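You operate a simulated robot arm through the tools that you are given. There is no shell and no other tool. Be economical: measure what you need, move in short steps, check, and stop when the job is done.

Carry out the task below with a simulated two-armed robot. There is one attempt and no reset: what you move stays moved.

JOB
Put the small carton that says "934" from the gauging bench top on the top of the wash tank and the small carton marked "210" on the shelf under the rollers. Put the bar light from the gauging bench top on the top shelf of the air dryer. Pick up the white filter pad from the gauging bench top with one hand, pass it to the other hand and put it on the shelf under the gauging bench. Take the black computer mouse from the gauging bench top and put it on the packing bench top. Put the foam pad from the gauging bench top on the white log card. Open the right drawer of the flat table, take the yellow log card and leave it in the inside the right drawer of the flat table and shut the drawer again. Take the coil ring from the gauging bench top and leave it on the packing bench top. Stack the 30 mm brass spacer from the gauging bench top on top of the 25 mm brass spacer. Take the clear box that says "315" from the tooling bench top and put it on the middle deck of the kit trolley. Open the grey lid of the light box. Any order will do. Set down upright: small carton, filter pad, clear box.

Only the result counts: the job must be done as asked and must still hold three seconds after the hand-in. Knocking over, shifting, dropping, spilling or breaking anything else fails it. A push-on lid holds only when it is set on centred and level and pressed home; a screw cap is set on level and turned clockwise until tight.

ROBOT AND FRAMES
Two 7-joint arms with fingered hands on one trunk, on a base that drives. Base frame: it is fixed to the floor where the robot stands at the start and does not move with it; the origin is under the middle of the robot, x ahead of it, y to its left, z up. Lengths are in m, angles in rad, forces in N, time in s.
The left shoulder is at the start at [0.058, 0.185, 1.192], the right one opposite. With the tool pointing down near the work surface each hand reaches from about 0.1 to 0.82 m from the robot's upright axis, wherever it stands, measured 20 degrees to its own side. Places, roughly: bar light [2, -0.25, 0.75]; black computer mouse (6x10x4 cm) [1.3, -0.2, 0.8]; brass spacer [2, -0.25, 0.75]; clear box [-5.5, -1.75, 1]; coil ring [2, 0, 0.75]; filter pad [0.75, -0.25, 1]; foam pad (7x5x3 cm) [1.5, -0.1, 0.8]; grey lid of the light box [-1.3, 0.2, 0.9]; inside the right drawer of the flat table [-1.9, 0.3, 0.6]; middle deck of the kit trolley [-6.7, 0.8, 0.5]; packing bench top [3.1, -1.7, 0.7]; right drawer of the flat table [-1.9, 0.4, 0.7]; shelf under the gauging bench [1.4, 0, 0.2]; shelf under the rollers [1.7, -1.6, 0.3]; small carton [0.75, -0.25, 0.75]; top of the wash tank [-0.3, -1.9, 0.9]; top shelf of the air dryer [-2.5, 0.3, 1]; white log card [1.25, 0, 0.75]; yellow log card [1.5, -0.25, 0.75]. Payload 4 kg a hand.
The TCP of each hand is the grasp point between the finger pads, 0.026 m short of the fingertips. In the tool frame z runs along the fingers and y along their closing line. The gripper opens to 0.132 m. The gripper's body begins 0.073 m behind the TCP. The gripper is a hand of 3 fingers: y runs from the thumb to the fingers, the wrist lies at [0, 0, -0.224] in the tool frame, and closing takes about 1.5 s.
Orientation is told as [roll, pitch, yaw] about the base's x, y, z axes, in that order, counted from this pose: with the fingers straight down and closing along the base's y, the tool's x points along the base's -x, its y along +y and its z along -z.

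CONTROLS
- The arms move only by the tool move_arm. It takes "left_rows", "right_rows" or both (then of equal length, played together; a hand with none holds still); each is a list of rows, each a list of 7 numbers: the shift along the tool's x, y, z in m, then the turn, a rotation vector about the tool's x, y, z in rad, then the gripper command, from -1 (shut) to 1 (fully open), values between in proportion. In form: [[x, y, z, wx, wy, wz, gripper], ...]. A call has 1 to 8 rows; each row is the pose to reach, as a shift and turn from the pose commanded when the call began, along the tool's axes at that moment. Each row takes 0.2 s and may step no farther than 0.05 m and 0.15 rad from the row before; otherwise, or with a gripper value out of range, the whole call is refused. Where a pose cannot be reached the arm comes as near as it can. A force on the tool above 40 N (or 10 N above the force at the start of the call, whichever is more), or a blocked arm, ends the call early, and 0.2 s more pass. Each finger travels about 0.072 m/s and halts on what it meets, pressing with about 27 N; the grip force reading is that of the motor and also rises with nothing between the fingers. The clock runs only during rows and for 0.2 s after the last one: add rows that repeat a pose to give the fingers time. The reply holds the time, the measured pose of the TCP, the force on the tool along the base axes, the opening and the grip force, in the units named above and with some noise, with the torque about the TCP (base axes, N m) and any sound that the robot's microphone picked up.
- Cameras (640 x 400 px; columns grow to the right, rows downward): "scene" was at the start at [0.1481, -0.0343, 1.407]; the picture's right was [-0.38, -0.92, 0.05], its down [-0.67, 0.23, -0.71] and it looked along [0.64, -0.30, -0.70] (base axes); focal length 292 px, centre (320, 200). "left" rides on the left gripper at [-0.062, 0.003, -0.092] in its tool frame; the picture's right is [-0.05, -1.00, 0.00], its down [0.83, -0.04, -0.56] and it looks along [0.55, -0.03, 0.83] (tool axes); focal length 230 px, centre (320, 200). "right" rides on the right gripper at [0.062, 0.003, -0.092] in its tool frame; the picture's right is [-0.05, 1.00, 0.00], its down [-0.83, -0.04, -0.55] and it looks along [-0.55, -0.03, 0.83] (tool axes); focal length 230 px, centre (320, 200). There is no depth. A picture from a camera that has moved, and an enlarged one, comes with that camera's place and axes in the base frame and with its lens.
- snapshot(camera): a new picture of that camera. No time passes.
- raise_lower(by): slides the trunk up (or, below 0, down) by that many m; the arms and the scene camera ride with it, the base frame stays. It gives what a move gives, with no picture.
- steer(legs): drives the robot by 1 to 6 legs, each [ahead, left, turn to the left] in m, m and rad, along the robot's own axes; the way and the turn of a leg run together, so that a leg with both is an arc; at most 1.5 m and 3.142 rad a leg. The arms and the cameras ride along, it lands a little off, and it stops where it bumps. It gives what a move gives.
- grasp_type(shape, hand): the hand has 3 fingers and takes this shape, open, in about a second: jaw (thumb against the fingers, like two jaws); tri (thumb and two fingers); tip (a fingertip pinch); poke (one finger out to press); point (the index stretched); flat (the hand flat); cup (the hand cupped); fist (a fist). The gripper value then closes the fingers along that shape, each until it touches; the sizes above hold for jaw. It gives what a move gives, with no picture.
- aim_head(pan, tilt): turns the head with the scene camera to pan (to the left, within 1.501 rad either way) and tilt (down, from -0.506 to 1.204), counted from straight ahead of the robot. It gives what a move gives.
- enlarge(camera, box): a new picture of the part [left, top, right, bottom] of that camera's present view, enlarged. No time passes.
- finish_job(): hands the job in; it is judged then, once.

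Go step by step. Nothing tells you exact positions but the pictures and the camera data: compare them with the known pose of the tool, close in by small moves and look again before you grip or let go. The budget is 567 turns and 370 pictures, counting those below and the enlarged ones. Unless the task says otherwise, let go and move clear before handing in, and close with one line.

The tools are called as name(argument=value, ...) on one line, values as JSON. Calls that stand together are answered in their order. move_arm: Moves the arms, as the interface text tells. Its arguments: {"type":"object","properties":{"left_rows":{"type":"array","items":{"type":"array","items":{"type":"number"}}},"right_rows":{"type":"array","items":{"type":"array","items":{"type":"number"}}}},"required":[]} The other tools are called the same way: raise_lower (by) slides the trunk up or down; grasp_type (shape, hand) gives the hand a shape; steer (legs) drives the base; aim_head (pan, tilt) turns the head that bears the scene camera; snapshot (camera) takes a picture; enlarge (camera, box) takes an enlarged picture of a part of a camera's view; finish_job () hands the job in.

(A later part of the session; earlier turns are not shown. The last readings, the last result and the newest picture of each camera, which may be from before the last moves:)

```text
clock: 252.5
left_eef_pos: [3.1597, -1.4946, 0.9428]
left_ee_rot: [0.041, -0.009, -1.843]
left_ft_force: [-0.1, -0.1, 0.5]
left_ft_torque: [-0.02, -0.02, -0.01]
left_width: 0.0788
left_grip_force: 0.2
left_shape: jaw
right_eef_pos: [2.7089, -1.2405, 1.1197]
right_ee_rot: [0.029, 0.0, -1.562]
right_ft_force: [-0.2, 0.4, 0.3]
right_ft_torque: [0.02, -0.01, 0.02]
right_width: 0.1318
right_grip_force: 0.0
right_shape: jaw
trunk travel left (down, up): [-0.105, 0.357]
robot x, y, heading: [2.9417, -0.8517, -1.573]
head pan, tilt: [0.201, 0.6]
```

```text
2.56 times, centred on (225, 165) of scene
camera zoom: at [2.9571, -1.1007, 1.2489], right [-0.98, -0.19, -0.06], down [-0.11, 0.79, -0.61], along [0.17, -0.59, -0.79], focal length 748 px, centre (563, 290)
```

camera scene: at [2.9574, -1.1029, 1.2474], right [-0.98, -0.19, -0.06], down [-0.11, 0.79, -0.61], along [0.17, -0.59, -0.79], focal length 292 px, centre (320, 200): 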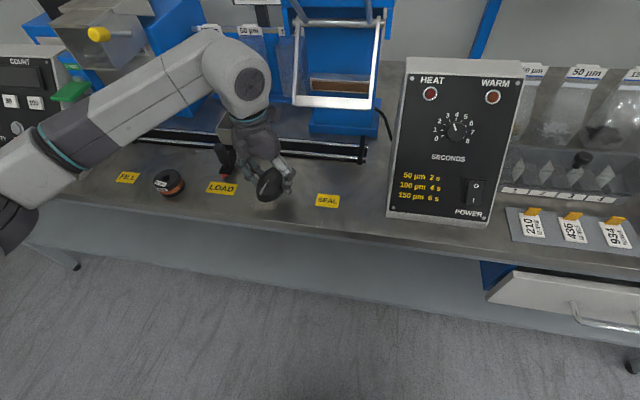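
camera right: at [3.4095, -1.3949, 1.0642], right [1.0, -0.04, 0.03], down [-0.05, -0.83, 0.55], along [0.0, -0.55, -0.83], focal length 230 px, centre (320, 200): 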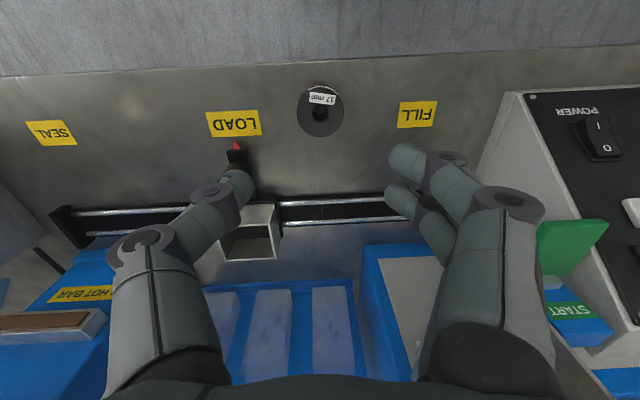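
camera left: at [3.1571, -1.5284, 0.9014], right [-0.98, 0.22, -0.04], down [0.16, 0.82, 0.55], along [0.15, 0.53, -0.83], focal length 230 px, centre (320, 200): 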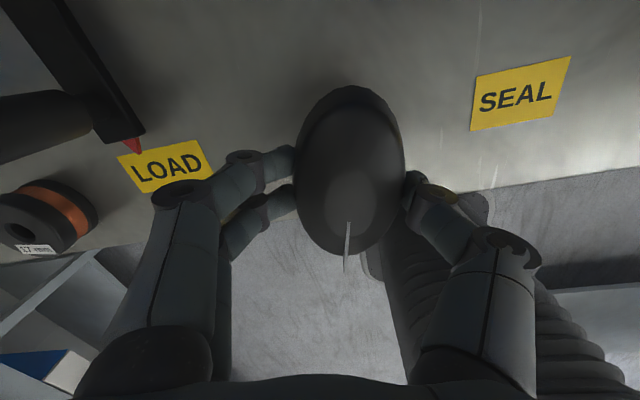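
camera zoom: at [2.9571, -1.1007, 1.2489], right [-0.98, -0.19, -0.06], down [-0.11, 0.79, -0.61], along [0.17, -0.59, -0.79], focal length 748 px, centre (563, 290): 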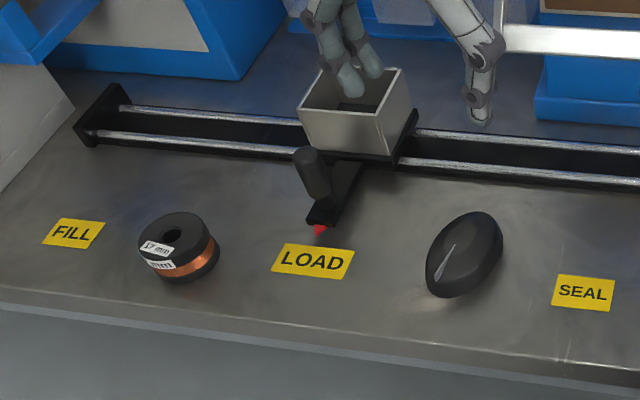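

Mouse and coil are placed. Retract and return to the gauging bench to check for damage.

move_arm(left_rows=[[0.02, 0, -0.045, 0, 0, 0, 0.4], [0.05, 0, -0.08, 0, 0, 0, 1], [0.09, 0, -0.1, 0, 0, 0, 1], [0.13, 0, -0.12, 0, 0, 0, 1], [0.17, 0, -0.13, 0, 0, 0, 1], [0.21, 0, -0.13, 0, 0, 0, 1]])

steer(legs=[[-0.05, 0, 1.57], [0, 0, 1.57], [0, 0.85, 0]])

aim_head(pan=0, tilt=0.6)

snapshot(camera="scene")

```text
clock: 253.9
left_eef_pos: [3.2112, -1.2903, 1.0663]
left_ee_rot: [0.042, -0.001, -1.842]
left_ft_force: [-0.5, -0.4, -1.2]
left_ft_torque: [-0.02, 0.01, -0.01]
left_width: 0.1319
left_grip_force: 0.2
left_shape: jaw
right_eef_pos: [2.7098, -1.2413, 1.1189]
right_ee_rot: [0.027, 0.002, -1.562]
right_ft_force: [-0.5, -0.1, -0.8]
right_ft_torque: [-0.01, -0.03, 0.0]
right_width: 0.1318
right_grip_force: 0.0
right_shape: jaw
trunk travel left (down, up): [-0.105, 0.357]
robot x, y, heading: [2.9447, -0.8495, -1.575]
head pan, tilt: [0.201, 0.6]
```

```text
clock: 266.2
left_eef_pos: [1.7722, -0.4115, 1.066]
left_ee_rot: [0.044, -0.002, 1.326]
left_ft_force: [0.0, 0.7, -0.4]
left_ft_torque: [0.01, 0.0, 0.02]
left_width: 0.1319
left_grip_force: 0.1
left_shape: jaw
right_eef_pos: [2.2743, -0.4455, 1.1181]
right_ee_rot: [0.031, 0.005, 1.607]
right_ft_force: [0.0, 0.2, -0.8]
right_ft_torque: [0.02, -0.02, 0.0]
right_width: 0.1317
right_grip_force: 0.0
right_shape: jaw
trunk travel left (down, up): [-0.105, 0.357]
robot x, y, heading: [2.0541, -0.8407, 1.599]
head pan, tilt: [0.201, 0.6]
```

```text
clock: 266.9
left_eef_pos: [1.7723, -0.4091, 1.0668]
left_ee_rot: [0.041, -0.002, 1.329]
left_ft_force: [0.0, -0.1, -0.5]
left_ft_torque: [-0.02, 0.0, 0.04]
left_width: 0.1321
left_grip_force: 0.0
left_shape: jaw
right_eef_pos: [2.2761, -0.4457, 1.118]
right_ee_rot: [0.03, 0.002, 1.606]
right_ft_force: [0.1, 0.3, -0.3]
right_ft_torque: [0.0, 0.01, 0.0]
right_width: 0.1319
right_grip_force: 0.0
right_shape: jaw
trunk travel left (down, up): [-0.105, 0.357]
robot x, y, heading: [2.0532, -0.8442, 1.598]
head pan, tilt: [0.0, 0.6]
```

```text
273 pictures are left
camera scene: at [2.0442, -0.5925, 1.247], right [1.0, 0.03, 0.0], down [0.02, -0.8, -0.6], along [-0.02, 0.6, -0.8], focal length 292 px, centre (320, 200)
```

scene: 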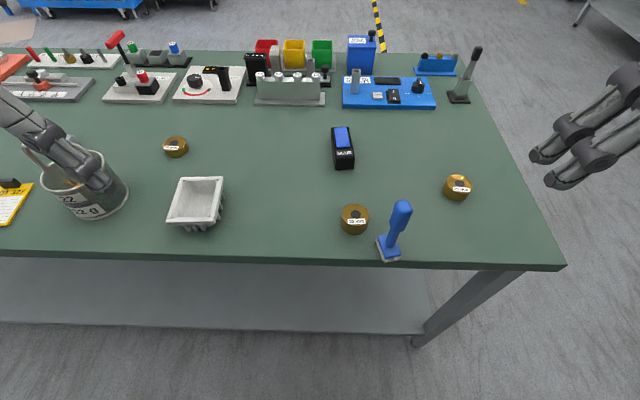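

The brush got shifted by about 0.23 m (still standing); spacers and tray are where they were. I will put the brush back at its original spot. Let me look closely.

enlarge(camera="scene", box=[300, 110, 500, 270])

enlarge(camera="scene", box=[0, 110, 240, 260])

```text
2.50 times, centred on (400, 190) of scene
camera zoom: at [2.0442, -0.5925, 1.247], right [1.0, 0.03, 0.0], down [0.02, -0.8, -0.6], along [-0.02, 0.6, -0.8], focal length 731 px, centre (120, 225)
```

zoom: 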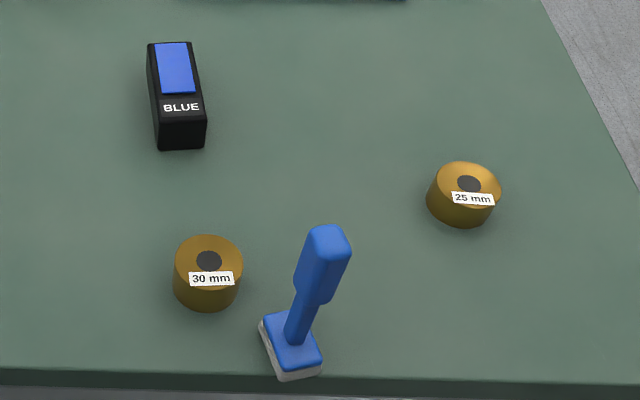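

```text
2.67 times, centred on (120, 185) of scene
camera zoom: at [2.0442, -0.5925, 1.247], right [1.0, 0.03, 0.0], down [0.02, -0.8, -0.6], along [-0.02, 0.6, -0.8], focal length 780 px, centre (853, 240)
```

zoom: 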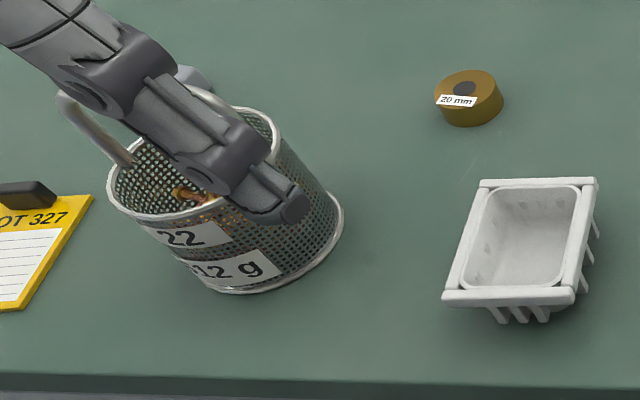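

move_arm(right_rows=[[-0.025, 0.03, 0.02, 0, 0, 0, 0.3], [-0.05, 0.06, 0.05, 0, 0, 0, 0.3], [-0.08, 0.09, 0.08, 0, 0, 0, 0.3], [-0.104, 0.114, 0.11, 0, 0, 0, 0.3], [-0.104, 0.114, 0.15, 0, 0, 0, 0.3]])

snapshot(camera="right")

```text
refused: row 3 steps farther than a row can; nothing moved
```

```text
270 pictures are left
camera right: at [2.2768, -0.5073, 1.2108], right [-1.0, 0.02, 0.03], down [0.03, 0.83, 0.55], along [-0.02, 0.55, -0.83], focal length 230 px, centre (320, 200)
```

right: 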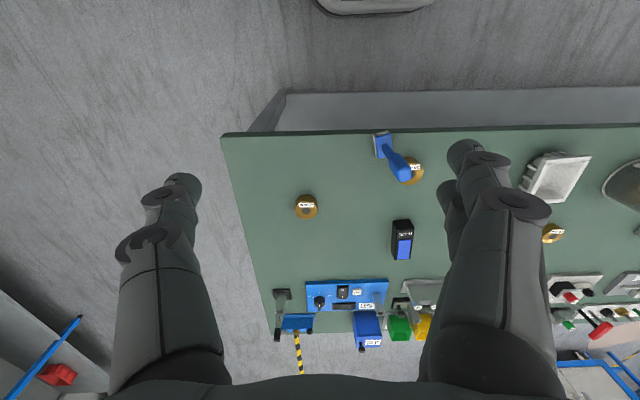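

move_arm(right_rows=[[-0.025, 0.028, 0.02, 0, 0, 0, 0.3], [-0.05, 0.055, 0.05, 0, 0, 0, 0.3], [-0.075, 0.082, 0.08, 0, 0, 0, 0.3], [-0.09, 0.1, 0.12, 0, 0, 0, 0.3], [-0.104, 0.114, 0.15, 0, 0, 0, 0.3]])

snapshot(camera="right")

```text
clock: 268.1
left_eef_pos: [1.7718, -0.4092, 1.0658]
left_ee_rot: [0.043, 0.001, 1.327]
left_ft_force: [-0.7, 0.0, 0.1]
left_ft_torque: [-0.05, 0.01, -0.01]
left_width: 0.1319
left_grip_force: 0.0
left_shape: jaw
right_eef_pos: [2.1532, -0.3456, 0.9733]
right_ee_rot: [0.029, 0.004, 1.606]
right_ft_force: [0.3, -0.3, 0.1]
right_ft_torque: [-0.04, 0.02, -0.02]
right_width: 0.0864
right_grip_force: 0.0
right_shape: jaw
trunk travel left (down, up): [-0.105, 0.357]
robot x, y, heading: [2.0541, -0.8442, 1.597]
head pan, tilt: [0.0, 0.6]
```

```text
269 pictures are left
camera right: at [2.154, -0.4066, 1.0662], right [-1.0, 0.02, 0.03], down [0.03, 0.83, 0.55], along [-0.02, 0.55, -0.83], focal length 230 px, centre (320, 200)
```

right: 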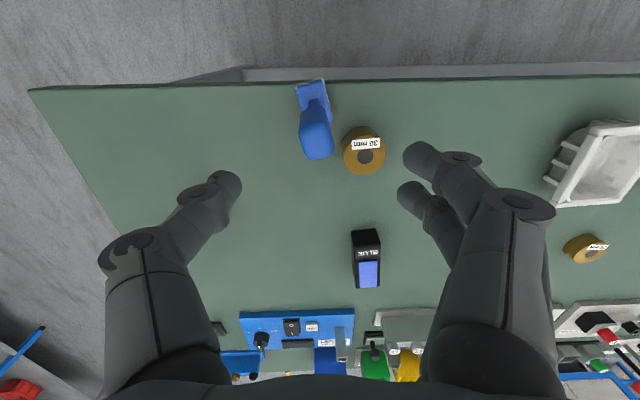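

move_arm(right_rows=[[0, 0, 0.045, 0, 0, 0, 0.3], [0, 0, 0.09, 0, 0, 0, 0.3], [0, 0, 0.095, 0, 0, 0, -0.2], [0, 0, 0.095, 0, 0, 0, -1], [0, 0, 0.095, 0, 0, 0, -1], [0, 0, 0.095, 0, 0, 0, -1], [0, 0, 0.095, 0, 0, 0, -1]])

snapshot(camera="right")

```text
clock: 269.7
left_eef_pos: [1.7721, -0.4098, 1.0666]
left_ee_rot: [0.043, -0.001, 1.326]
left_ft_force: [0.0, -0.8, -0.7]
left_ft_torque: [0.0, 0.03, 0.0]
left_width: 0.1321
left_grip_force: 0.0
left_shape: jaw
right_eef_pos: [2.1497, -0.3468, 0.8775]
right_ee_rot: [0.029, 0.002, 1.605]
right_ft_force: [-0.2, -0.6, 0.1]
right_ft_torque: [0.04, 0.02, -0.01]
right_width: 0.0
right_grip_force: 26.9
right_shape: jaw
trunk travel left (down, up): [-0.105, 0.357]
robot x, y, heading: [2.0522, -0.8464, 1.596]
head pan, tilt: [0.0, 0.6]
```

```text
268 pictures are left
camera right: at [2.1507, -0.4082, 0.9696], right [-1.0, 0.02, 0.03], down [0.03, 0.83, 0.55], along [-0.02, 0.55, -0.83], focal length 230 px, centre (320, 200)
```

right: 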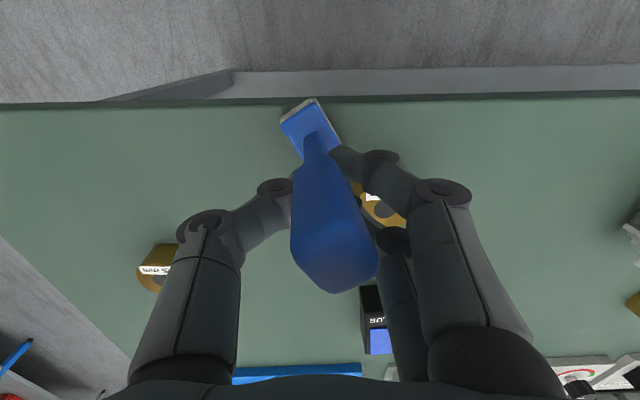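

move_arm(right_rows=[[0, 0, -0.02, 0, 0, 0, -1], [0, 0, -0.04, 0, 0, 0, -1]])

enlarge(camera="scene", box=[300, 110, 500, 270])

snapshot(camera="right")

```text
clock: 270.3
left_eef_pos: [1.773, -0.4113, 1.0671]
left_ee_rot: [0.039, -0.003, 1.328]
left_ft_force: [0.2, 0.3, -0.6]
left_ft_torque: [-0.01, 0.0, 0.02]
left_width: 0.1317
left_grip_force: 0.0
left_shape: jaw
right_eef_pos: [2.1491, -0.3475, 0.9171]
right_ee_rot: [0.03, 0.001, 1.607]
right_ft_force: [0.5, 0.5, -1.4]
right_ft_torque: [0.05, 0.01, 0.03]
right_width: 0.0001
right_grip_force: 27.0
right_shape: jaw
trunk travel left (down, up): [-0.105, 0.357]
robot x, y, heading: [2.0559, -0.8457, 1.598]
head pan, tilt: [0.0, 0.6]
```

```text
2.50 times, centred on (400, 190) of scene
camera zoom: at [2.0441, -0.5928, 1.2471], right [1.0, 0.03, 0.0], down [0.02, -0.8, -0.6], along [-0.02, 0.6, -0.8], focal length 731 px, centre (120, 225)
```

zoom: 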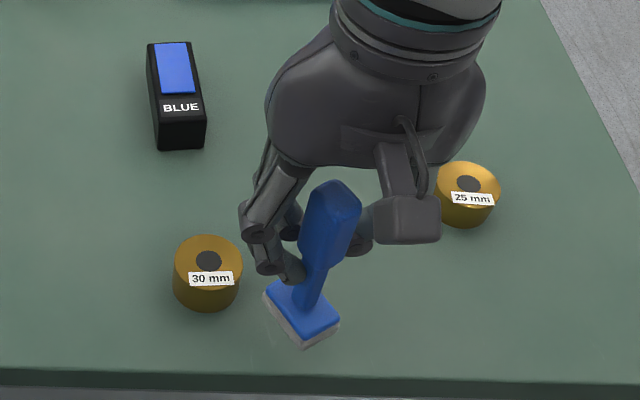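

```text
266 pictures are left
camera right: at [2.1511, -0.4086, 1.01], right [-1.0, 0.02, 0.03], down [0.03, 0.83, 0.55], along [-0.02, 0.55, -0.83], focal length 230 px, centre (320, 200)
```

right: 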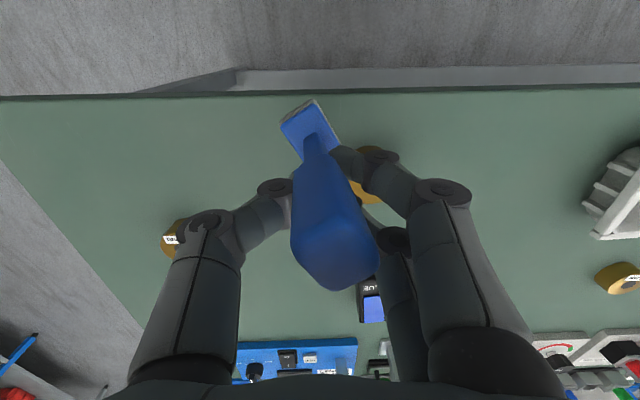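

The brush is held (turned ~18°). I lift it, shift the base left, and return it to (1.96,-0.22).

move_arm(right_rows=[[0, 0, -0.03, 0, 0, 0, -1], [0, 0, -0.06, 0, 0, 0, -1], [0, 0, -0.07, 0, 0, 0, -1]], left_rows=[[0, 0, -0.03, 0, 0, 0, 1], [0, 0, -0.06, 0, 0, 0, 1], [0, 0, -0.09, 0, 0, 0, 1]])

steer(legs=[[0.03, 0.21, -0.025]])

```text
clock: 271.1
left_eef_pos: [1.7769, -0.4157, 1.1568]
left_ee_rot: [0.045, -0.002, 1.328]
left_ft_force: [0.6, -0.5, 0.8]
left_ft_torque: [0.01, 0.02, 0.01]
left_width: 0.1321
left_grip_force: 0.1
left_shape: jaw
right_eef_pos: [2.1532, -0.3472, 0.9857]
right_ee_rot: [0.03, 0.003, 1.606]
right_ft_force: [-0.2, -0.6, -0.8]
right_ft_torque: [0.03, 0.01, 0.01]
right_width: 0.0
right_grip_force: 27.2
right_shape: jaw
trunk travel left (down, up): [-0.105, 0.357]
robot x, y, heading: [2.0558, -0.8425, 1.598]
head pan, tilt: [0.0, 0.6]
```

```text
clock: 272.8
left_eef_pos: [1.5744, -0.3794, 1.156]
left_ee_rot: [0.042, -0.003, 1.304]
left_ft_force: [0.3, 0.5, 0.0]
left_ft_torque: [0.02, -0.03, 0.02]
left_width: 0.1319
left_grip_force: 0.2
left_shape: jaw
right_eef_pos: [1.9535, -0.3237, 0.9853]
right_ee_rot: [0.031, 0.004, 1.583]
right_ft_force: [-0.6, 0.7, 0.0]
right_ft_torque: [0.0, 0.0, -0.03]
right_width: 0.0001
right_grip_force: 26.9
right_shape: jaw
trunk travel left (down, up): [-0.105, 0.357]
robot x, y, heading: [1.8405, -0.8169, 1.573]
head pan, tilt: [0.0, 0.6]
```

move_arm(right_rows=[[-0.035, -0.003, 0, 0, 0, 0.1, -1], [-0.07, -0.006, 0, 0, 0, 0.2, -1], [-0.103, -0.007, 0, 0, 0, 0.29, -1], [-0.103, -0.007, 0.045, 0, 0, 0.29, -1], [-0.103, -0.007, 0.085, 0, 0, 0.29, -1], [-0.103, -0.007, 0.1, 0, 0, 0.29, -1]])

snapshot(camera="right")

snapshot(camera="scene")

```text
clock: 274.2
left_eef_pos: [1.5761, -0.3797, 1.1562]
left_ee_rot: [0.041, -0.001, 1.305]
left_ft_force: [0.1, 0.1, 0.3]
left_ft_torque: [0.03, -0.03, 0.0]
left_width: 0.1319
left_grip_force: 0.2
left_shape: jaw
right_eef_pos: [1.9577, -0.2201, 0.8836]
right_ee_rot: [0.028, 0.01, 1.29]
right_ft_force: [0.5, 0.1, -0.1]
right_ft_torque: [0.03, -0.04, -0.01]
right_width: 0.0001
right_grip_force: 27.1
right_shape: jaw
trunk travel left (down, up): [-0.105, 0.357]
robot x, y, heading: [1.8446, -0.8155, 1.574]
head pan, tilt: [0.0, 0.6]
```

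```text
265 pictures are left
camera right: at [1.9387, -0.279, 0.9762], right [-0.95, 0.33, 0.03], down [0.29, 0.79, 0.54], along [0.16, 0.52, -0.84], focal length 230 px, centre (320, 200)
```

right: 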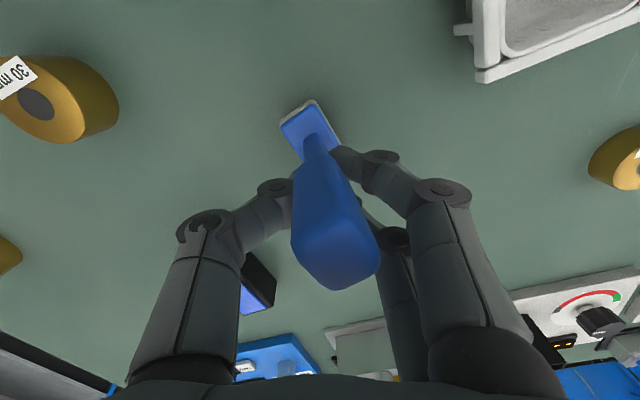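

```text
264 pictures are left
camera scene: at [1.8392, -0.5662, 1.247], right [1.0, 0.01, 0.0], down [0.0, -0.8, -0.6], along [0.0, 0.6, -0.8], focal length 292 px, centre (320, 200)
```

scene: 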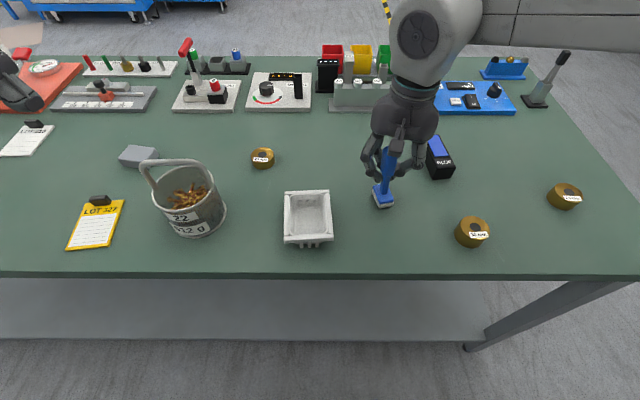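

move_arm(right_rows=[[0, 0, 0.003, 0, 0, 0, -1], [0, 0, 0.005, 0, 0, 0, -1], [0, 0, 0.007, 0, 0, 0, -1], [0, 0, 0.009, 0, 0, 0, -1]])

```text
clock: 275.2
left_eef_pos: [1.5758, -0.3809, 1.1564]
left_ee_rot: [0.043, -0.001, 1.303]
left_ft_force: [-0.1, 0.4, -0.5]
left_ft_torque: [0.0, 0.0, 0.0]
left_width: 0.1318
left_grip_force: 0.1
left_shape: jaw
right_eef_pos: [1.9559, -0.2193, 0.8755]
right_ee_rot: [0.028, 0.01, 1.291]
right_ft_force: [-0.3, 1.3, 3.9]
right_ft_torque: [0.0, 0.01, 0.01]
right_width: 0.0
right_grip_force: 27.3
right_shape: jaw
trunk travel left (down, up): [-0.105, 0.357]
robot x, y, heading: [1.8429, -0.8187, 1.577]
head pan, tilt: [0.0, 0.6]
```

move_arm(right_rows=[[0, 0, 0, 0, 0, 0, -0.6], [0, 0, 0, 0, 0, 0, -0.2], [0, 0, 0, 0, 0, 0, 0.1], [0, 0, 0, 0, 0, 0, 0.1], [0, 0, 0, 0, 0, 0, 0.1]])

snapshot(camera="right")

```text
clock: 276.4
left_eef_pos: [1.5757, -0.3793, 1.1562]
left_ee_rot: [0.042, -0.002, 1.303]
left_ft_force: [0.8, 0.5, 0.1]
left_ft_torque: [0.0, -0.01, 0.01]
left_width: 0.1318
left_grip_force: 0.0
left_shape: jaw
right_eef_pos: [1.9572, -0.2207, 0.8746]
right_ee_rot: [0.026, 0.01, 1.292]
right_ft_force: [0.0, 0.0, 0.1]
right_ft_torque: [0.0, 0.0, 0.0]
right_width: 0.072
right_grip_force: 0.1
right_shape: jaw
trunk travel left (down, up): [-0.105, 0.357]
robot x, y, heading: [1.8436, -0.8167, 1.578]
head pan, tilt: [0.0, 0.6]
```

```text
263 pictures are left
camera right: at [1.9384, -0.2787, 0.9684], right [-0.95, 0.32, 0.03], down [0.29, 0.79, 0.54], along [0.16, 0.52, -0.84], focal length 230 px, centre (320, 200)
```

right: 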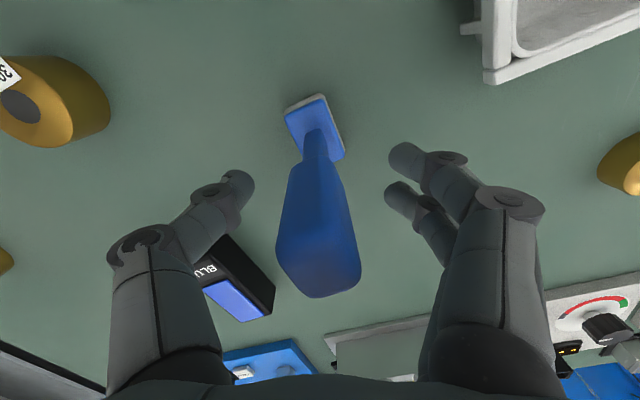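

Brush restored upright. Next the brass spacers: lift away and move right.

move_arm(right_rows=[[0, 0, -0.04, 0, 0, 0, 0.1], [0, 0, -0.08, 0, 0, 0, 0.1], [0, 0, -0.12, 0, 0, 0, 0.1], [0, 0, -0.16, 0, 0, 0, 0.1], [0.04, 0, -0.18, 0, 0, -0.1, 0.3], [0.08, 0, -0.18, 0, 0, -0.2, 0.3], [0.1, 0, -0.18, 0, 0, -0.28, 0.3]])

enlarge(camera="scene", box=[360, 110, 600, 260])

```text
clock: 278.0
left_eef_pos: [1.5759, -0.3799, 1.1553]
left_ee_rot: [0.041, -0.002, 1.304]
left_ft_force: [0.1, 0.1, 0.7]
left_ft_torque: [0.0, -0.02, -0.02]
left_width: 0.1317
left_grip_force: 0.1
left_shape: jaw
right_eef_pos: [1.9342, -0.315, 1.0552]
right_ee_rot: [0.029, 0.002, 1.573]
right_ft_force: [0.4, -0.8, 0.7]
right_ft_torque: [-0.02, -0.01, 0.02]
right_width: 0.0854
right_grip_force: 0.0
right_shape: jaw
trunk travel left (down, up): [-0.105, 0.357]
robot x, y, heading: [1.8451, -0.8163, 1.576]
head pan, tilt: [0.0, 0.6]
```

```text
2.67 times, centred on (480, 185) of scene
camera zoom: at [1.839, -0.5663, 1.2469], right [1.0, 0.01, 0.0], down [0.0, -0.8, -0.6], along [0.0, 0.6, -0.8], focal length 780 px, centre (-107, 240)
```

zoom: 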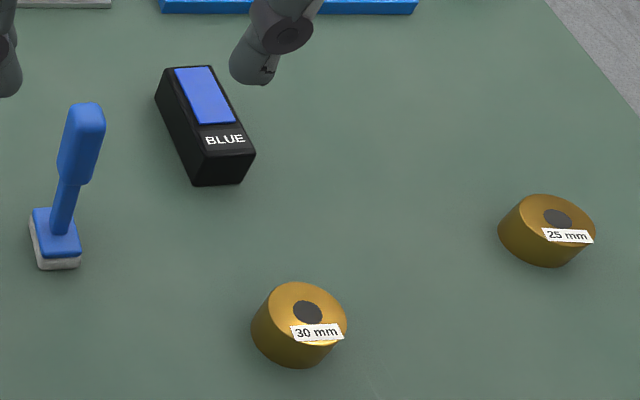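

steer(legs=[[0, -0.16, 0]])

snapshot(camera="right")

```text
clock: 279.4
left_eef_pos: [1.7355, -0.3793, 1.1559]
left_ee_rot: [0.044, -0.001, 1.301]
left_ft_force: [0.1, 0.8, 0.4]
left_ft_torque: [0.03, 0.03, -0.02]
left_width: 0.1319
left_grip_force: 0.1
left_shape: jaw
right_eef_pos: [2.0953, -0.3171, 1.0561]
right_ee_rot: [0.03, 0.004, 1.571]
right_ft_force: [-0.3, -0.4, 0.1]
right_ft_torque: [0.0, 0.02, 0.02]
right_width: 0.0857
right_grip_force: 0.0
right_shape: jaw
trunk travel left (down, up): [-0.105, 0.357]
robot x, y, heading: [2.004, -0.8155, 1.574]
head pan, tilt: [0.0, 0.6]
```

```text
261 pictures are left
camera right: at [2.0939, -0.3772, 1.1491], right [-1.0, 0.05, 0.03], down [0.06, 0.83, 0.55], along [0.0, 0.55, -0.83], focal length 230 px, centre (320, 200)
```

right: 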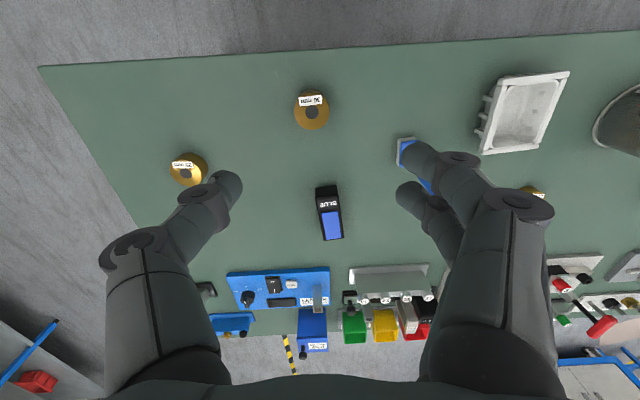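

move_arm(right_rows=[[-0.008, -0.003, 0.04, 0.015, 0, 0, 0.3], [-0.016, -0.003, 0.08, 0.03, 0, 0, 0.3], [-0.016, -0.003, 0.12, 0.03, 0, 0, 0.3]])

snapshot(camera="right")

```text
clock: 280.2
left_eef_pos: [1.7346, -0.3782, 1.1548]
left_ee_rot: [0.04, -0.003, 1.303]
left_ft_force: [0.7, 0.1, -0.2]
left_ft_torque: [-0.01, 0.01, 0.0]
left_width: 0.1323
left_grip_force: 0.0
left_shape: jaw
right_eef_pos: [2.0925, -0.2984, 0.938]
right_ee_rot: [-0.001, 0.003, 1.572]
right_ft_force: [0.7, -0.4, -0.1]
right_ft_torque: [0.01, 0.01, 0.01]
right_width: 0.0856
right_grip_force: 0.0
right_shape: jaw
trunk travel left (down, up): [-0.105, 0.357]
robot x, y, heading: [1.999, -0.8174, 1.576]
head pan, tilt: [0.0, 0.6]
```

```text
260 pictures are left
camera right: at [2.0882, -0.361, 1.0298], right [-1.0, 0.05, 0.0], down [0.04, 0.83, 0.55], along [0.03, 0.55, -0.83], focal length 230 px, centre (320, 200)
```

right: 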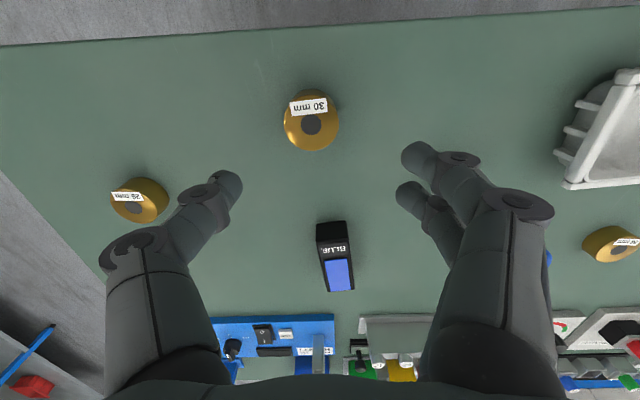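

move_arm(right_rows=[[0, -0.008, 0.04, 0, 0, 0, 0.3], [0, -0.008, 0.08, 0, 0, 0, 0.3], [0, -0.008, 0.11, 0, 0, 0, 0.3], [0, -0.008, 0.11, 0, 0, 0, -0.2], [0, -0.008, 0.11, 0, 0, 0, -1], [0, -0.008, 0.11, 0, 0, 0, -1], [0, -0.008, 0.11, 0, 0, 0, -1]])

snapshot(camera="right")

```text
clock: 281.8
left_eef_pos: [1.734, -0.379, 1.1569]
left_ee_rot: [0.039, -0.002, 1.301]
left_ft_force: [-0.7, -1.1, -0.5]
left_ft_torque: [-0.03, 0.02, -0.01]
left_width: 0.1319
left_grip_force: 0.1
left_shape: jaw
right_eef_pos: [2.1014, -0.2995, 0.8266]
right_ee_rot: [0.001, 0.003, 1.571]
right_ft_force: [-1.6, 2.5, 11.8]
right_ft_torque: [0.01, 0.46, -0.08]
right_width: 0.0398
right_grip_force: 26.7
right_shape: jaw
trunk travel left (down, up): [-0.105, 0.357]
robot x, y, heading: [2.0005, -0.8167, 1.575]
head pan, tilt: [0.0, 0.6]
```

```text
259 pictures are left
camera right: at [2.0975, -0.3612, 0.9186], right [-1.0, 0.05, 0.0], down [0.04, 0.83, 0.55], along [0.03, 0.55, -0.83], focal length 230 px, centre (320, 200)
```

right: 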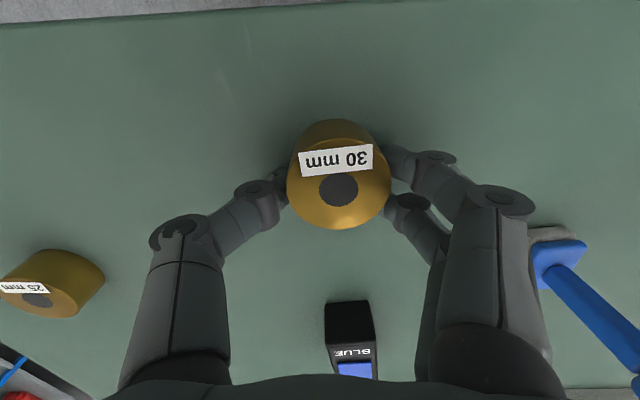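

move_arm(right_rows=[[0, 0, -0.04, 0, 0, 0, -1], [0, 0, -0.08, 0, 0, 0, -1], [-0.01, -0.03, -0.1, 0, 0, 0, -1], [-0.03, -0.07, -0.1, 0, 0, 0, -1], [-0.045, -0.11, -0.1, 0, 0, 0, -1], [-0.06, -0.15, -0.1, 0, 0, 0, -1], [-0.07, -0.185, -0.1, 0, 0, 0, -1], [-0.08, -0.21, -0.1, 0, 0, 0, -1]])

snapshot(camera="right")

enlarge(camera="scene", box=[360, 100, 560, 260])

```text
clock: 283.6
left_eef_pos: [1.7351, -0.3794, 1.1551]
left_ee_rot: [0.044, 0.0, 1.302]
left_ft_force: [-0.4, -0.4, -0.8]
left_ft_torque: [-0.02, -0.02, -0.01]
left_width: 0.1319
left_grip_force: 0.0
left_shape: jaw
right_eef_pos: [2.3126, -0.2193, 0.927]
right_ee_rot: [0.0, 0.003, 1.573]
right_ft_force: [1.2, 1.0, -3.2]
right_ft_torque: [0.08, 0.0, -0.01]
right_width: 0.0388
right_grip_force: 27.3
right_shape: jaw
trunk travel left (down, up): [-0.105, 0.357]
robot x, y, heading: [2.0034, -0.8198, 1.572]
head pan, tilt: [0.0, 0.6]
```

```text
258 pictures are left
camera right: at [2.309, -0.281, 1.0195], right [-1.0, 0.05, 0.0], down [0.04, 0.83, 0.55], along [0.03, 0.55, -0.83], focal length 230 px, centre (320, 200)
```

right: 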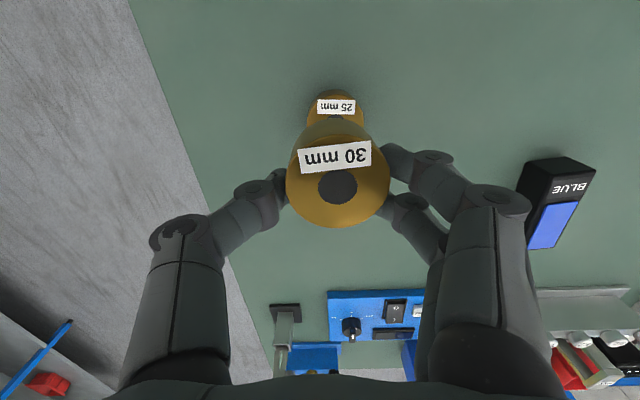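

```text
2.50 times, centred on (460, 180) of scene
camera zoom: at [1.9994, -0.565, 1.2468], right [1.0, 0.0, 0.0], down [0.0, -0.8, -0.6], along [0.0, 0.6, -0.8], focal length 731 px, centre (-30, 250)
```

zoom: 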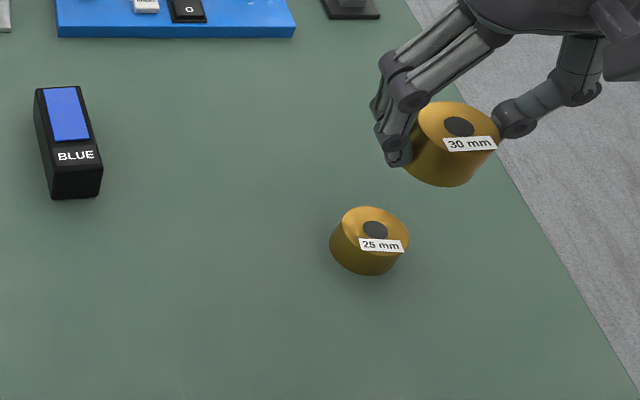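

move_arm(right_rows=[[0.002, 0.005, 0.02, 0, 0, 0, -1], [0.002, 0.005, 0.045, 0, 0, 0, -1], [0.002, 0.005, 0.062, 0, 0, 0, -1]])

snapshot(camera="right")

enlarge(camera="scene", box=[420, 130, 540, 220])

```text
clock: 284.4
left_eef_pos: [1.7356, -0.3781, 1.156]
left_ee_rot: [0.041, 0.001, 1.301]
left_ft_force: [-0.8, 0.8, 0.4]
left_ft_torque: [-0.01, 0.01, -0.02]
left_width: 0.132
left_grip_force: 0.1
left_shape: jaw
right_eef_pos: [2.3088, -0.2227, 0.8635]
right_ee_rot: [-0.001, 0.003, 1.569]
right_ft_force: [0.2, -0.8, -3.0]
right_ft_torque: [0.02, -0.04, 0.0]
right_width: 0.0386
right_grip_force: 27.4
right_shape: jaw
trunk travel left (down, up): [-0.105, 0.357]
robot x, y, heading: [2.003, -0.8173, 1.574]
head pan, tilt: [0.0, 0.6]
```

```text
256 pictures are left
camera right: at [2.3045, -0.2839, 0.9567], right [-1.0, 0.05, 0.0], down [0.04, 0.83, 0.55], along [0.03, 0.55, -0.83], focal length 230 px, centre (320, 200)
```

right: 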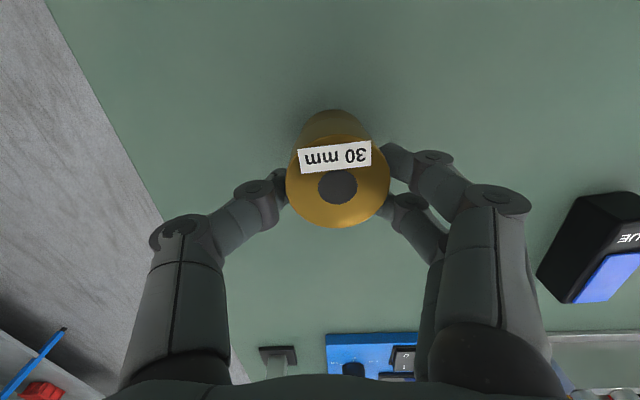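

```text
4.44 times, centred on (480, 175) of scene
camera zoom: at [1.9992, -0.565, 1.2468], right [1.0, 0.0, 0.0], down [0.0, -0.8, -0.6], along [0.0, 0.6, -0.8], focal length 1299 px, centre (-391, 311)
```

zoom: 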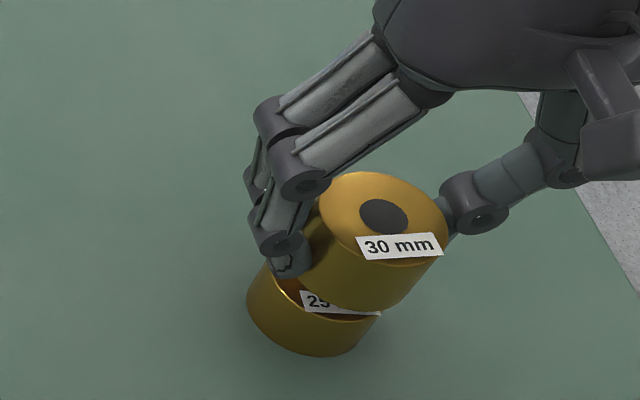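

move_arm(right_rows=[[-0.003, 0.003, 0.0, 0, 0, 0, -1], [-0.003, 0.003, 0.004, 0, 0, 0, -1], [-0.003, 0.003, 0.007, 0, 0, 0, -1], [-0.003, 0.003, 0.01, 0, 0, 0, -1], [-0.003, 0.003, 0.012, 0, 0, 0, -1]])

enlarge(camera="scene", box=[420, 130, 540, 220])

```text
clock: 285.6
left_eef_pos: [1.7353, -0.3787, 1.1555]
left_ee_rot: [0.042, -0.002, 1.303]
left_ft_force: [0.0, 0.0, -0.5]
left_ft_torque: [0.01, 0.02, 0.02]
left_width: 0.1318
left_grip_force: 0.0
left_shape: jaw
right_eef_pos: [2.305, -0.2195, 0.852]
right_ee_rot: [-0.001, 0.004, 1.572]
right_ft_force: [0.1, 1.5, -2.6]
right_ft_torque: [0.0, 0.0, -0.04]
right_width: 0.0384
right_grip_force: 26.7
right_shape: jaw
trunk travel left (down, up): [-0.105, 0.357]
robot x, y, heading: [2.0046, -0.8176, 1.575]
head pan, tilt: [0.0, 0.6]
```

```text
4.44 times, centred on (480, 175) of scene
camera zoom: at [1.9991, -0.5654, 1.247], right [1.0, 0.0, 0.0], down [0.0, -0.8, -0.6], along [0.0, 0.6, -0.8], focal length 1299 px, centre (-391, 311)
```

zoom: 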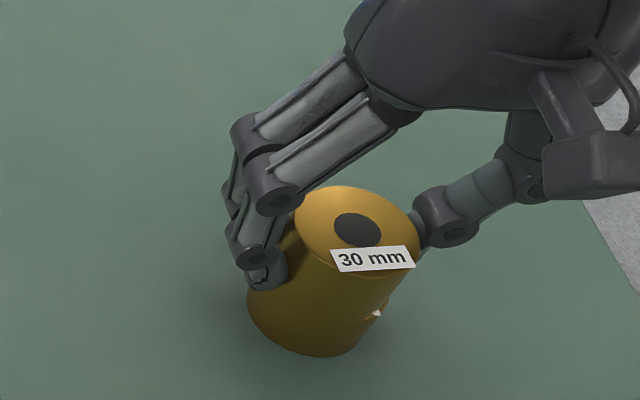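

move_arm(right_rows=[[0, 0, 0.002, 0, 0, 0, -1], [0, 0, 0.004, 0, 0, 0, -1], [0, 0, 0.006, 0, 0, 0, -1]])

```text
clock: 286.4
left_eef_pos: [1.735, -0.382, 1.1569]
left_ee_rot: [0.041, -0.002, 1.302]
left_ft_force: [0.2, -0.1, 0.0]
left_ft_torque: [0.0, 0.03, 0.01]
left_width: 0.1318
left_grip_force: 0.1
left_shape: jaw
right_eef_pos: [2.305, -0.2192, 0.8496]
right_ee_rot: [-0.001, -0.002, 1.571]
right_ft_force: [4.3, 1.8, 21.0]
right_ft_torque: [-0.06, 0.18, 0.04]
right_width: 0.0385
right_grip_force: 27.2
right_shape: jaw
trunk travel left (down, up): [-0.105, 0.357]
robot x, y, heading: [2.0061, -0.8168, 1.576]
head pan, tilt: [0.0, 0.6]
```

Contact. I ease off slightly, open and check.

move_arm(right_rows=[[0, 0, -0.002, 0, 0, 0, -1], [0, 0, -0.002, 0, 0, 0, -0.5], [0, 0, -0.002, 0, 0, 0, -0.1], [0, 0, -0.002, 0, 0, 0, 0.2], [0, 0, -0.002, 0, 0, 0, 0.2], [0, 0, -0.03, 0, 0, 0, 0.2], [0, 0, -0.07, 0, 0, 0, 0.2], [0, 0, -0.11, 0, 0, 0, 0.2]])

snapshot(camera="right")

enlarge(camera="scene", box=[420, 130, 540, 220])

```text
clock: 288.2
left_eef_pos: [1.7344, -0.3802, 1.1566]
left_ee_rot: [0.044, -0.003, 1.301]
left_ft_force: [-0.4, -0.4, 0.3]
left_ft_torque: [0.02, 0.02, 0.02]
left_width: 0.1319
left_grip_force: 0.2
left_shape: jaw
right_eef_pos: [2.3028, -0.2203, 0.9583]
right_ee_rot: [-0.001, 0.002, 1.57]
right_ft_force: [1.2, 0.4, 0.7]
right_ft_torque: [0.01, -0.01, -0.01]
right_width: 0.0786
right_grip_force: 0.1
right_shape: jaw
trunk travel left (down, up): [-0.105, 0.357]
robot x, y, heading: [2.0007, -0.8145, 1.573]
head pan, tilt: [0.0, 0.6]
```

```text
253 pictures are left
camera right: at [2.299, -0.2821, 1.0502], right [-1.0, 0.05, 0.0], down [0.04, 0.83, 0.55], along [0.03, 0.55, -0.83], focal length 230 px, centre (320, 200)
```

right: 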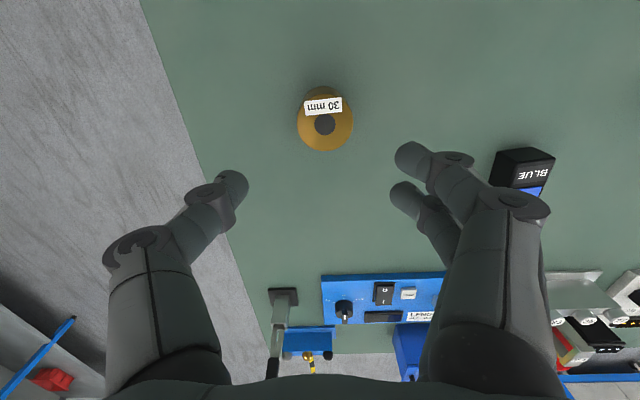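

```text
4.44 times, centred on (480, 175) of scene
camera zoom: at [1.9986, -0.5663, 1.2472], right [1.0, 0.0, 0.0], down [0.0, -0.8, -0.6], along [0.0, 0.6, -0.8], focal length 1299 px, centre (-391, 311)
```

zoom: 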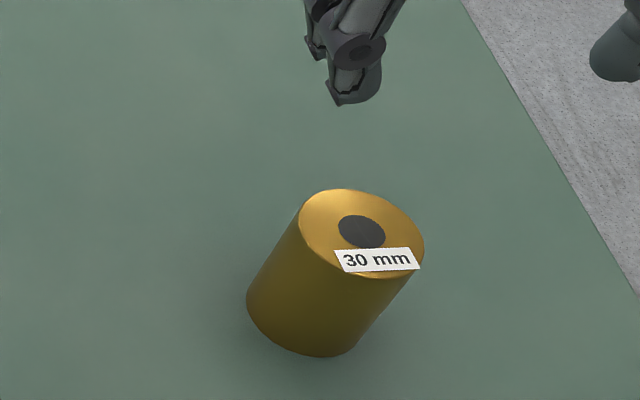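

Spacers stacked. Now I retract and go to the white filter pad.

move_arm(right_rows=[[0, 0, -0.045, 0, 0, 0, 0.4], [0, 0, -0.09, 0, 0, 0, 0.6], [0.04, 0, -0.12, 0, 0, 0, 1], [0.08, 0, -0.15, 0, 0, 0, 1], [0.12, 0, -0.18, 0, 0, 0, 1], [0.16, 0.0, -0.2, 0, 0, 0, 1]])

steer(legs=[[0, 1.05, 0]])

snapshot(camera="scene")

```text
clock: 289.6
left_eef_pos: [1.7357, -0.3808, 1.157]
left_ee_rot: [0.045, -0.005, 1.303]
left_ft_force: [0.7, -0.2, 0.2]
left_ft_torque: [0.03, 0.02, -0.04]
left_width: 0.1319
left_grip_force: 0.0
left_shape: jaw
right_eef_pos: [2.3029, -0.3833, 1.1592]
right_ee_rot: [0.0, 0.0, 1.572]
right_ft_force: [-0.3, -0.3, 0.3]
right_ft_torque: [0.04, -0.02, -0.01]
right_width: 0.1319
right_grip_force: 0.0
right_shape: jaw
trunk travel left (down, up): [-0.105, 0.357]
robot x, y, heading: [2.0061, -0.8162, 1.575]
head pan, tilt: [0.0, 0.6]
```

```text
clock: 295.1
left_eef_pos: [0.6629, -0.3999, 1.1556]
left_ee_rot: [0.039, 0.0, 1.324]
left_ft_force: [0.3, -1.0, 0.7]
left_ft_torque: [0.01, -0.02, -0.02]
left_width: 0.132
left_grip_force: 0.1
left_shape: jaw
right_eef_pos: [1.2286, -0.3898, 1.1572]
right_ee_rot: [0.002, 0.003, 1.591]
right_ft_force: [-0.8, 0.2, 0.0]
right_ft_torque: [0.0, 0.0, -0.01]
right_width: 0.1318
right_grip_force: 0.0
right_shape: jaw
trunk travel left (down, up): [-0.105, 0.357]
robot x, y, heading: [0.9375, -0.8344, 1.595]
head pan, tilt: [0.0, 0.6]
```

```text
251 pictures are left
camera scene: at [0.9297, -0.5809, 1.247], right [1.0, 0.02, 0.0], down [0.02, -0.8, -0.6], along [-0.01, 0.6, -0.8], focal length 292 px, centre (320, 200)
```

scene: 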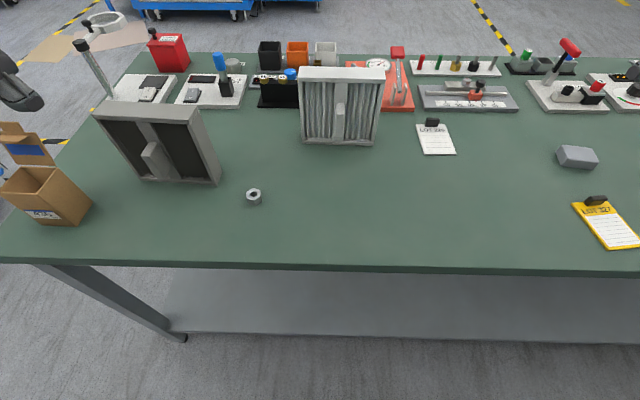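

enlarge(camera="scene", box=[280, 50, 480, 170])

snapshot(camera="right")

```text
3.20 times, centred on (380, 110) of scene
camera zoom: at [0.9297, -0.5809, 1.247], right [1.0, 0.02, 0.0], down [0.02, -0.8, -0.6], along [-0.01, 0.6, -0.8], focal length 935 px, centre (128, 488)
```

zoom: 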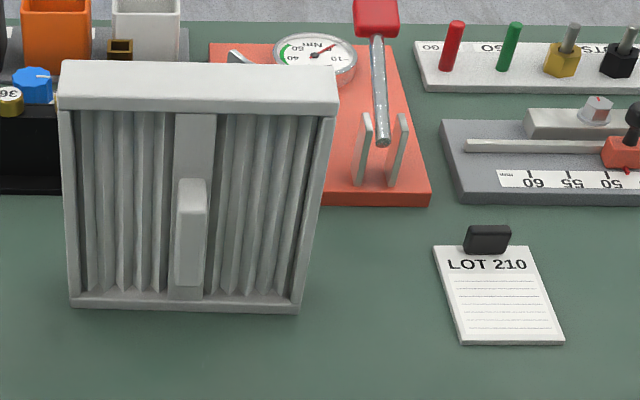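

```text
249 pictures are left
camera right: at [1.2262, -0.4509, 1.2497], right [-1.0, 0.03, 0.0], down [0.03, 0.83, 0.55], along [0.02, 0.55, -0.83], focal length 230 px, centre (320, 200)
```

right: 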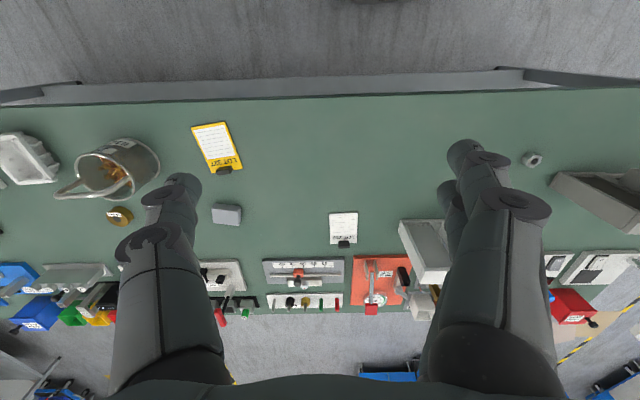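

The white pad stands at x 0.88–1.04, y≈-0.05, with a vertical handle on its front. Plan: right hand grips its top right corner, sets it at the bench edge, left hand takes the handle, then shelf.

steer(legs=[[0.16, 0.03, -0.022]])

move_arm(right_rows=[[0.0, 0.03, -0.02, 0, 0, -0.15, 1], [0.0, 0.06, -0.02, 0, 0, -0.3, 1], [0.0, 0.09, -0.02, 0, 0, -0.45, 1], [0.0, 0.12, -0.02, 0, 0, -0.6, 1], [0.0, 0.14, -0.02, 0, 0, -0.75, 1], [0.0, 0.16, -0.02, 0, 0, -0.9, 1], [0.0, 0.17, -0.02, 0, 0, -1.05, 1], [0.0, 0.17, -0.02, 0, 0, -1.2, 1]])

```text
clock: 296.5
left_eef_pos: [0.6398, -0.2352, 1.1563]
left_ee_rot: [0.042, -0.002, 1.299]
left_ft_force: [-0.1, 0.4, 0.5]
left_ft_torque: [-0.02, 0.01, 0.0]
left_width: 0.1317
left_grip_force: 0.0
left_shape: jaw
right_eef_pos: [1.2056, -0.2373, 1.1576]
right_ee_rot: [0.001, 0.003, 1.571]
right_ft_force: [0.0, -0.1, -0.2]
right_ft_torque: [-0.01, 0.0, 0.03]
right_width: 0.1321
right_grip_force: 0.0
right_shape: jaw
trunk travel left (down, up): [-0.105, 0.357]
robot x, y, heading: [0.9047, -0.6713, 1.577]
head pan, tilt: [0.0, 0.6]
```

```text
clock: 298.3
left_eef_pos: [0.6388, -0.2345, 1.1561]
left_ee_rot: [0.041, -0.001, 1.299]
left_ft_force: [0.6, -0.2, -0.8]
left_ft_torque: [-0.01, 0.02, 0.01]
left_width: 0.132
left_grip_force: 0.0
left_shape: jaw
right_eef_pos: [1.0355, -0.2368, 1.1772]
right_ee_rot: [0.003, 0.002, 2.775]
right_ft_force: [-0.5, 0.3, -0.4]
right_ft_torque: [0.01, -0.01, -0.02]
right_width: 0.1321
right_grip_force: 0.0
right_shape: jaw
trunk travel left (down, up): [-0.105, 0.357]
robot x, y, heading: [0.9058, -0.6741, 1.574]
head pan, tilt: [0.0, 0.6]
```

move_arm(right_rows=[[-0.02, -0.04, 0.0, 0, 0, -0.1, 1], [-0.04, -0.08, 0.0, 0, 0, -0.2, 1], [-0.06, -0.12, 0.02, 0, 0, -0.3, 1], [-0.08, -0.16, 0.04, 0, 0, -0.325, 1], [-0.08, -0.166, 0.08, 0, 0, -0.325, 1], [-0.08, -0.166, 0.12, 0, 0, -0.325, 1]])

snapshot(camera="right")

snapshot(camera="scene")

```text
clock: 299.7
left_eef_pos: [0.6399, -0.2341, 1.1551]
left_ee_rot: [0.045, -0.002, 1.3]
left_ft_force: [0.1, -0.1, 0.0]
left_ft_torque: [-0.02, -0.02, -0.02]
left_width: 0.1319
left_grip_force: 0.0
left_shape: jaw
right_eef_pos: [1.0461, -0.0699, 1.0513]
right_ee_rot: [0.004, 0.002, 3.095]
right_ft_force: [-0.4, -0.2, -0.7]
right_ft_torque: [-0.01, 0.02, 0.0]
right_width: 0.1319
right_grip_force: 0.1
right_shape: jaw
right hand out of reach, approached as far as the arm can: row 2, 3, 4, 5, 6
trunk travel left (down, up): [-0.105, 0.357]
robot x, y, heading: [0.904, -0.6714, 1.57]
head pan, tilt: [0.0, 0.6]
```

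```text
248 pictures are left
camera right: at [1.1068, -0.0754, 1.1438], right [-0.1, -1.0, 0.0], down [-0.83, 0.08, 0.56], along [-0.55, 0.05, -0.83], focal length 230 px, centre (320, 200)
```

right: 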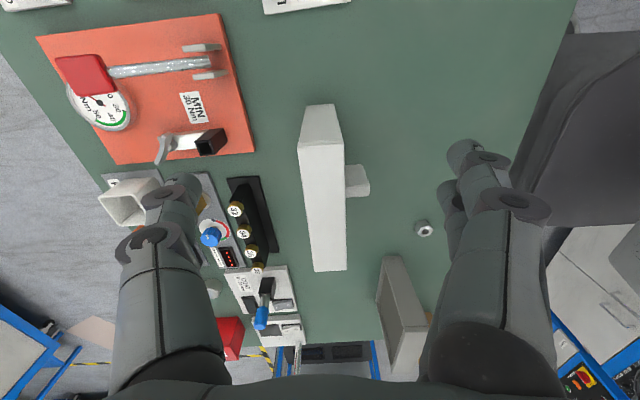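

```text
247 pictures are left
camera scene: at [0.9033, -0.4213, 1.2468], right [1.0, 0.0, 0.0], down [0.0, -0.8, -0.6], along [0.0, 0.6, -0.8], focal length 292 px, centre (320, 200)
```

scene: 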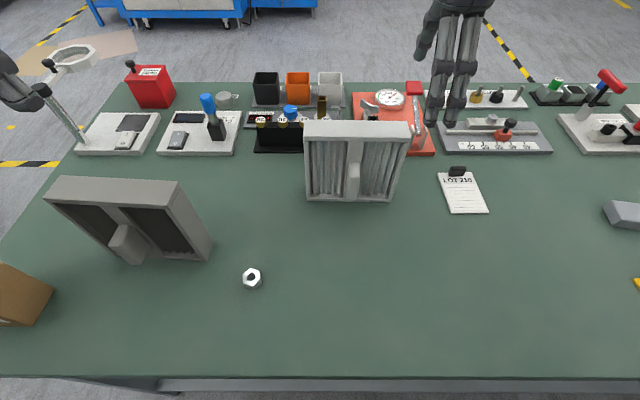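

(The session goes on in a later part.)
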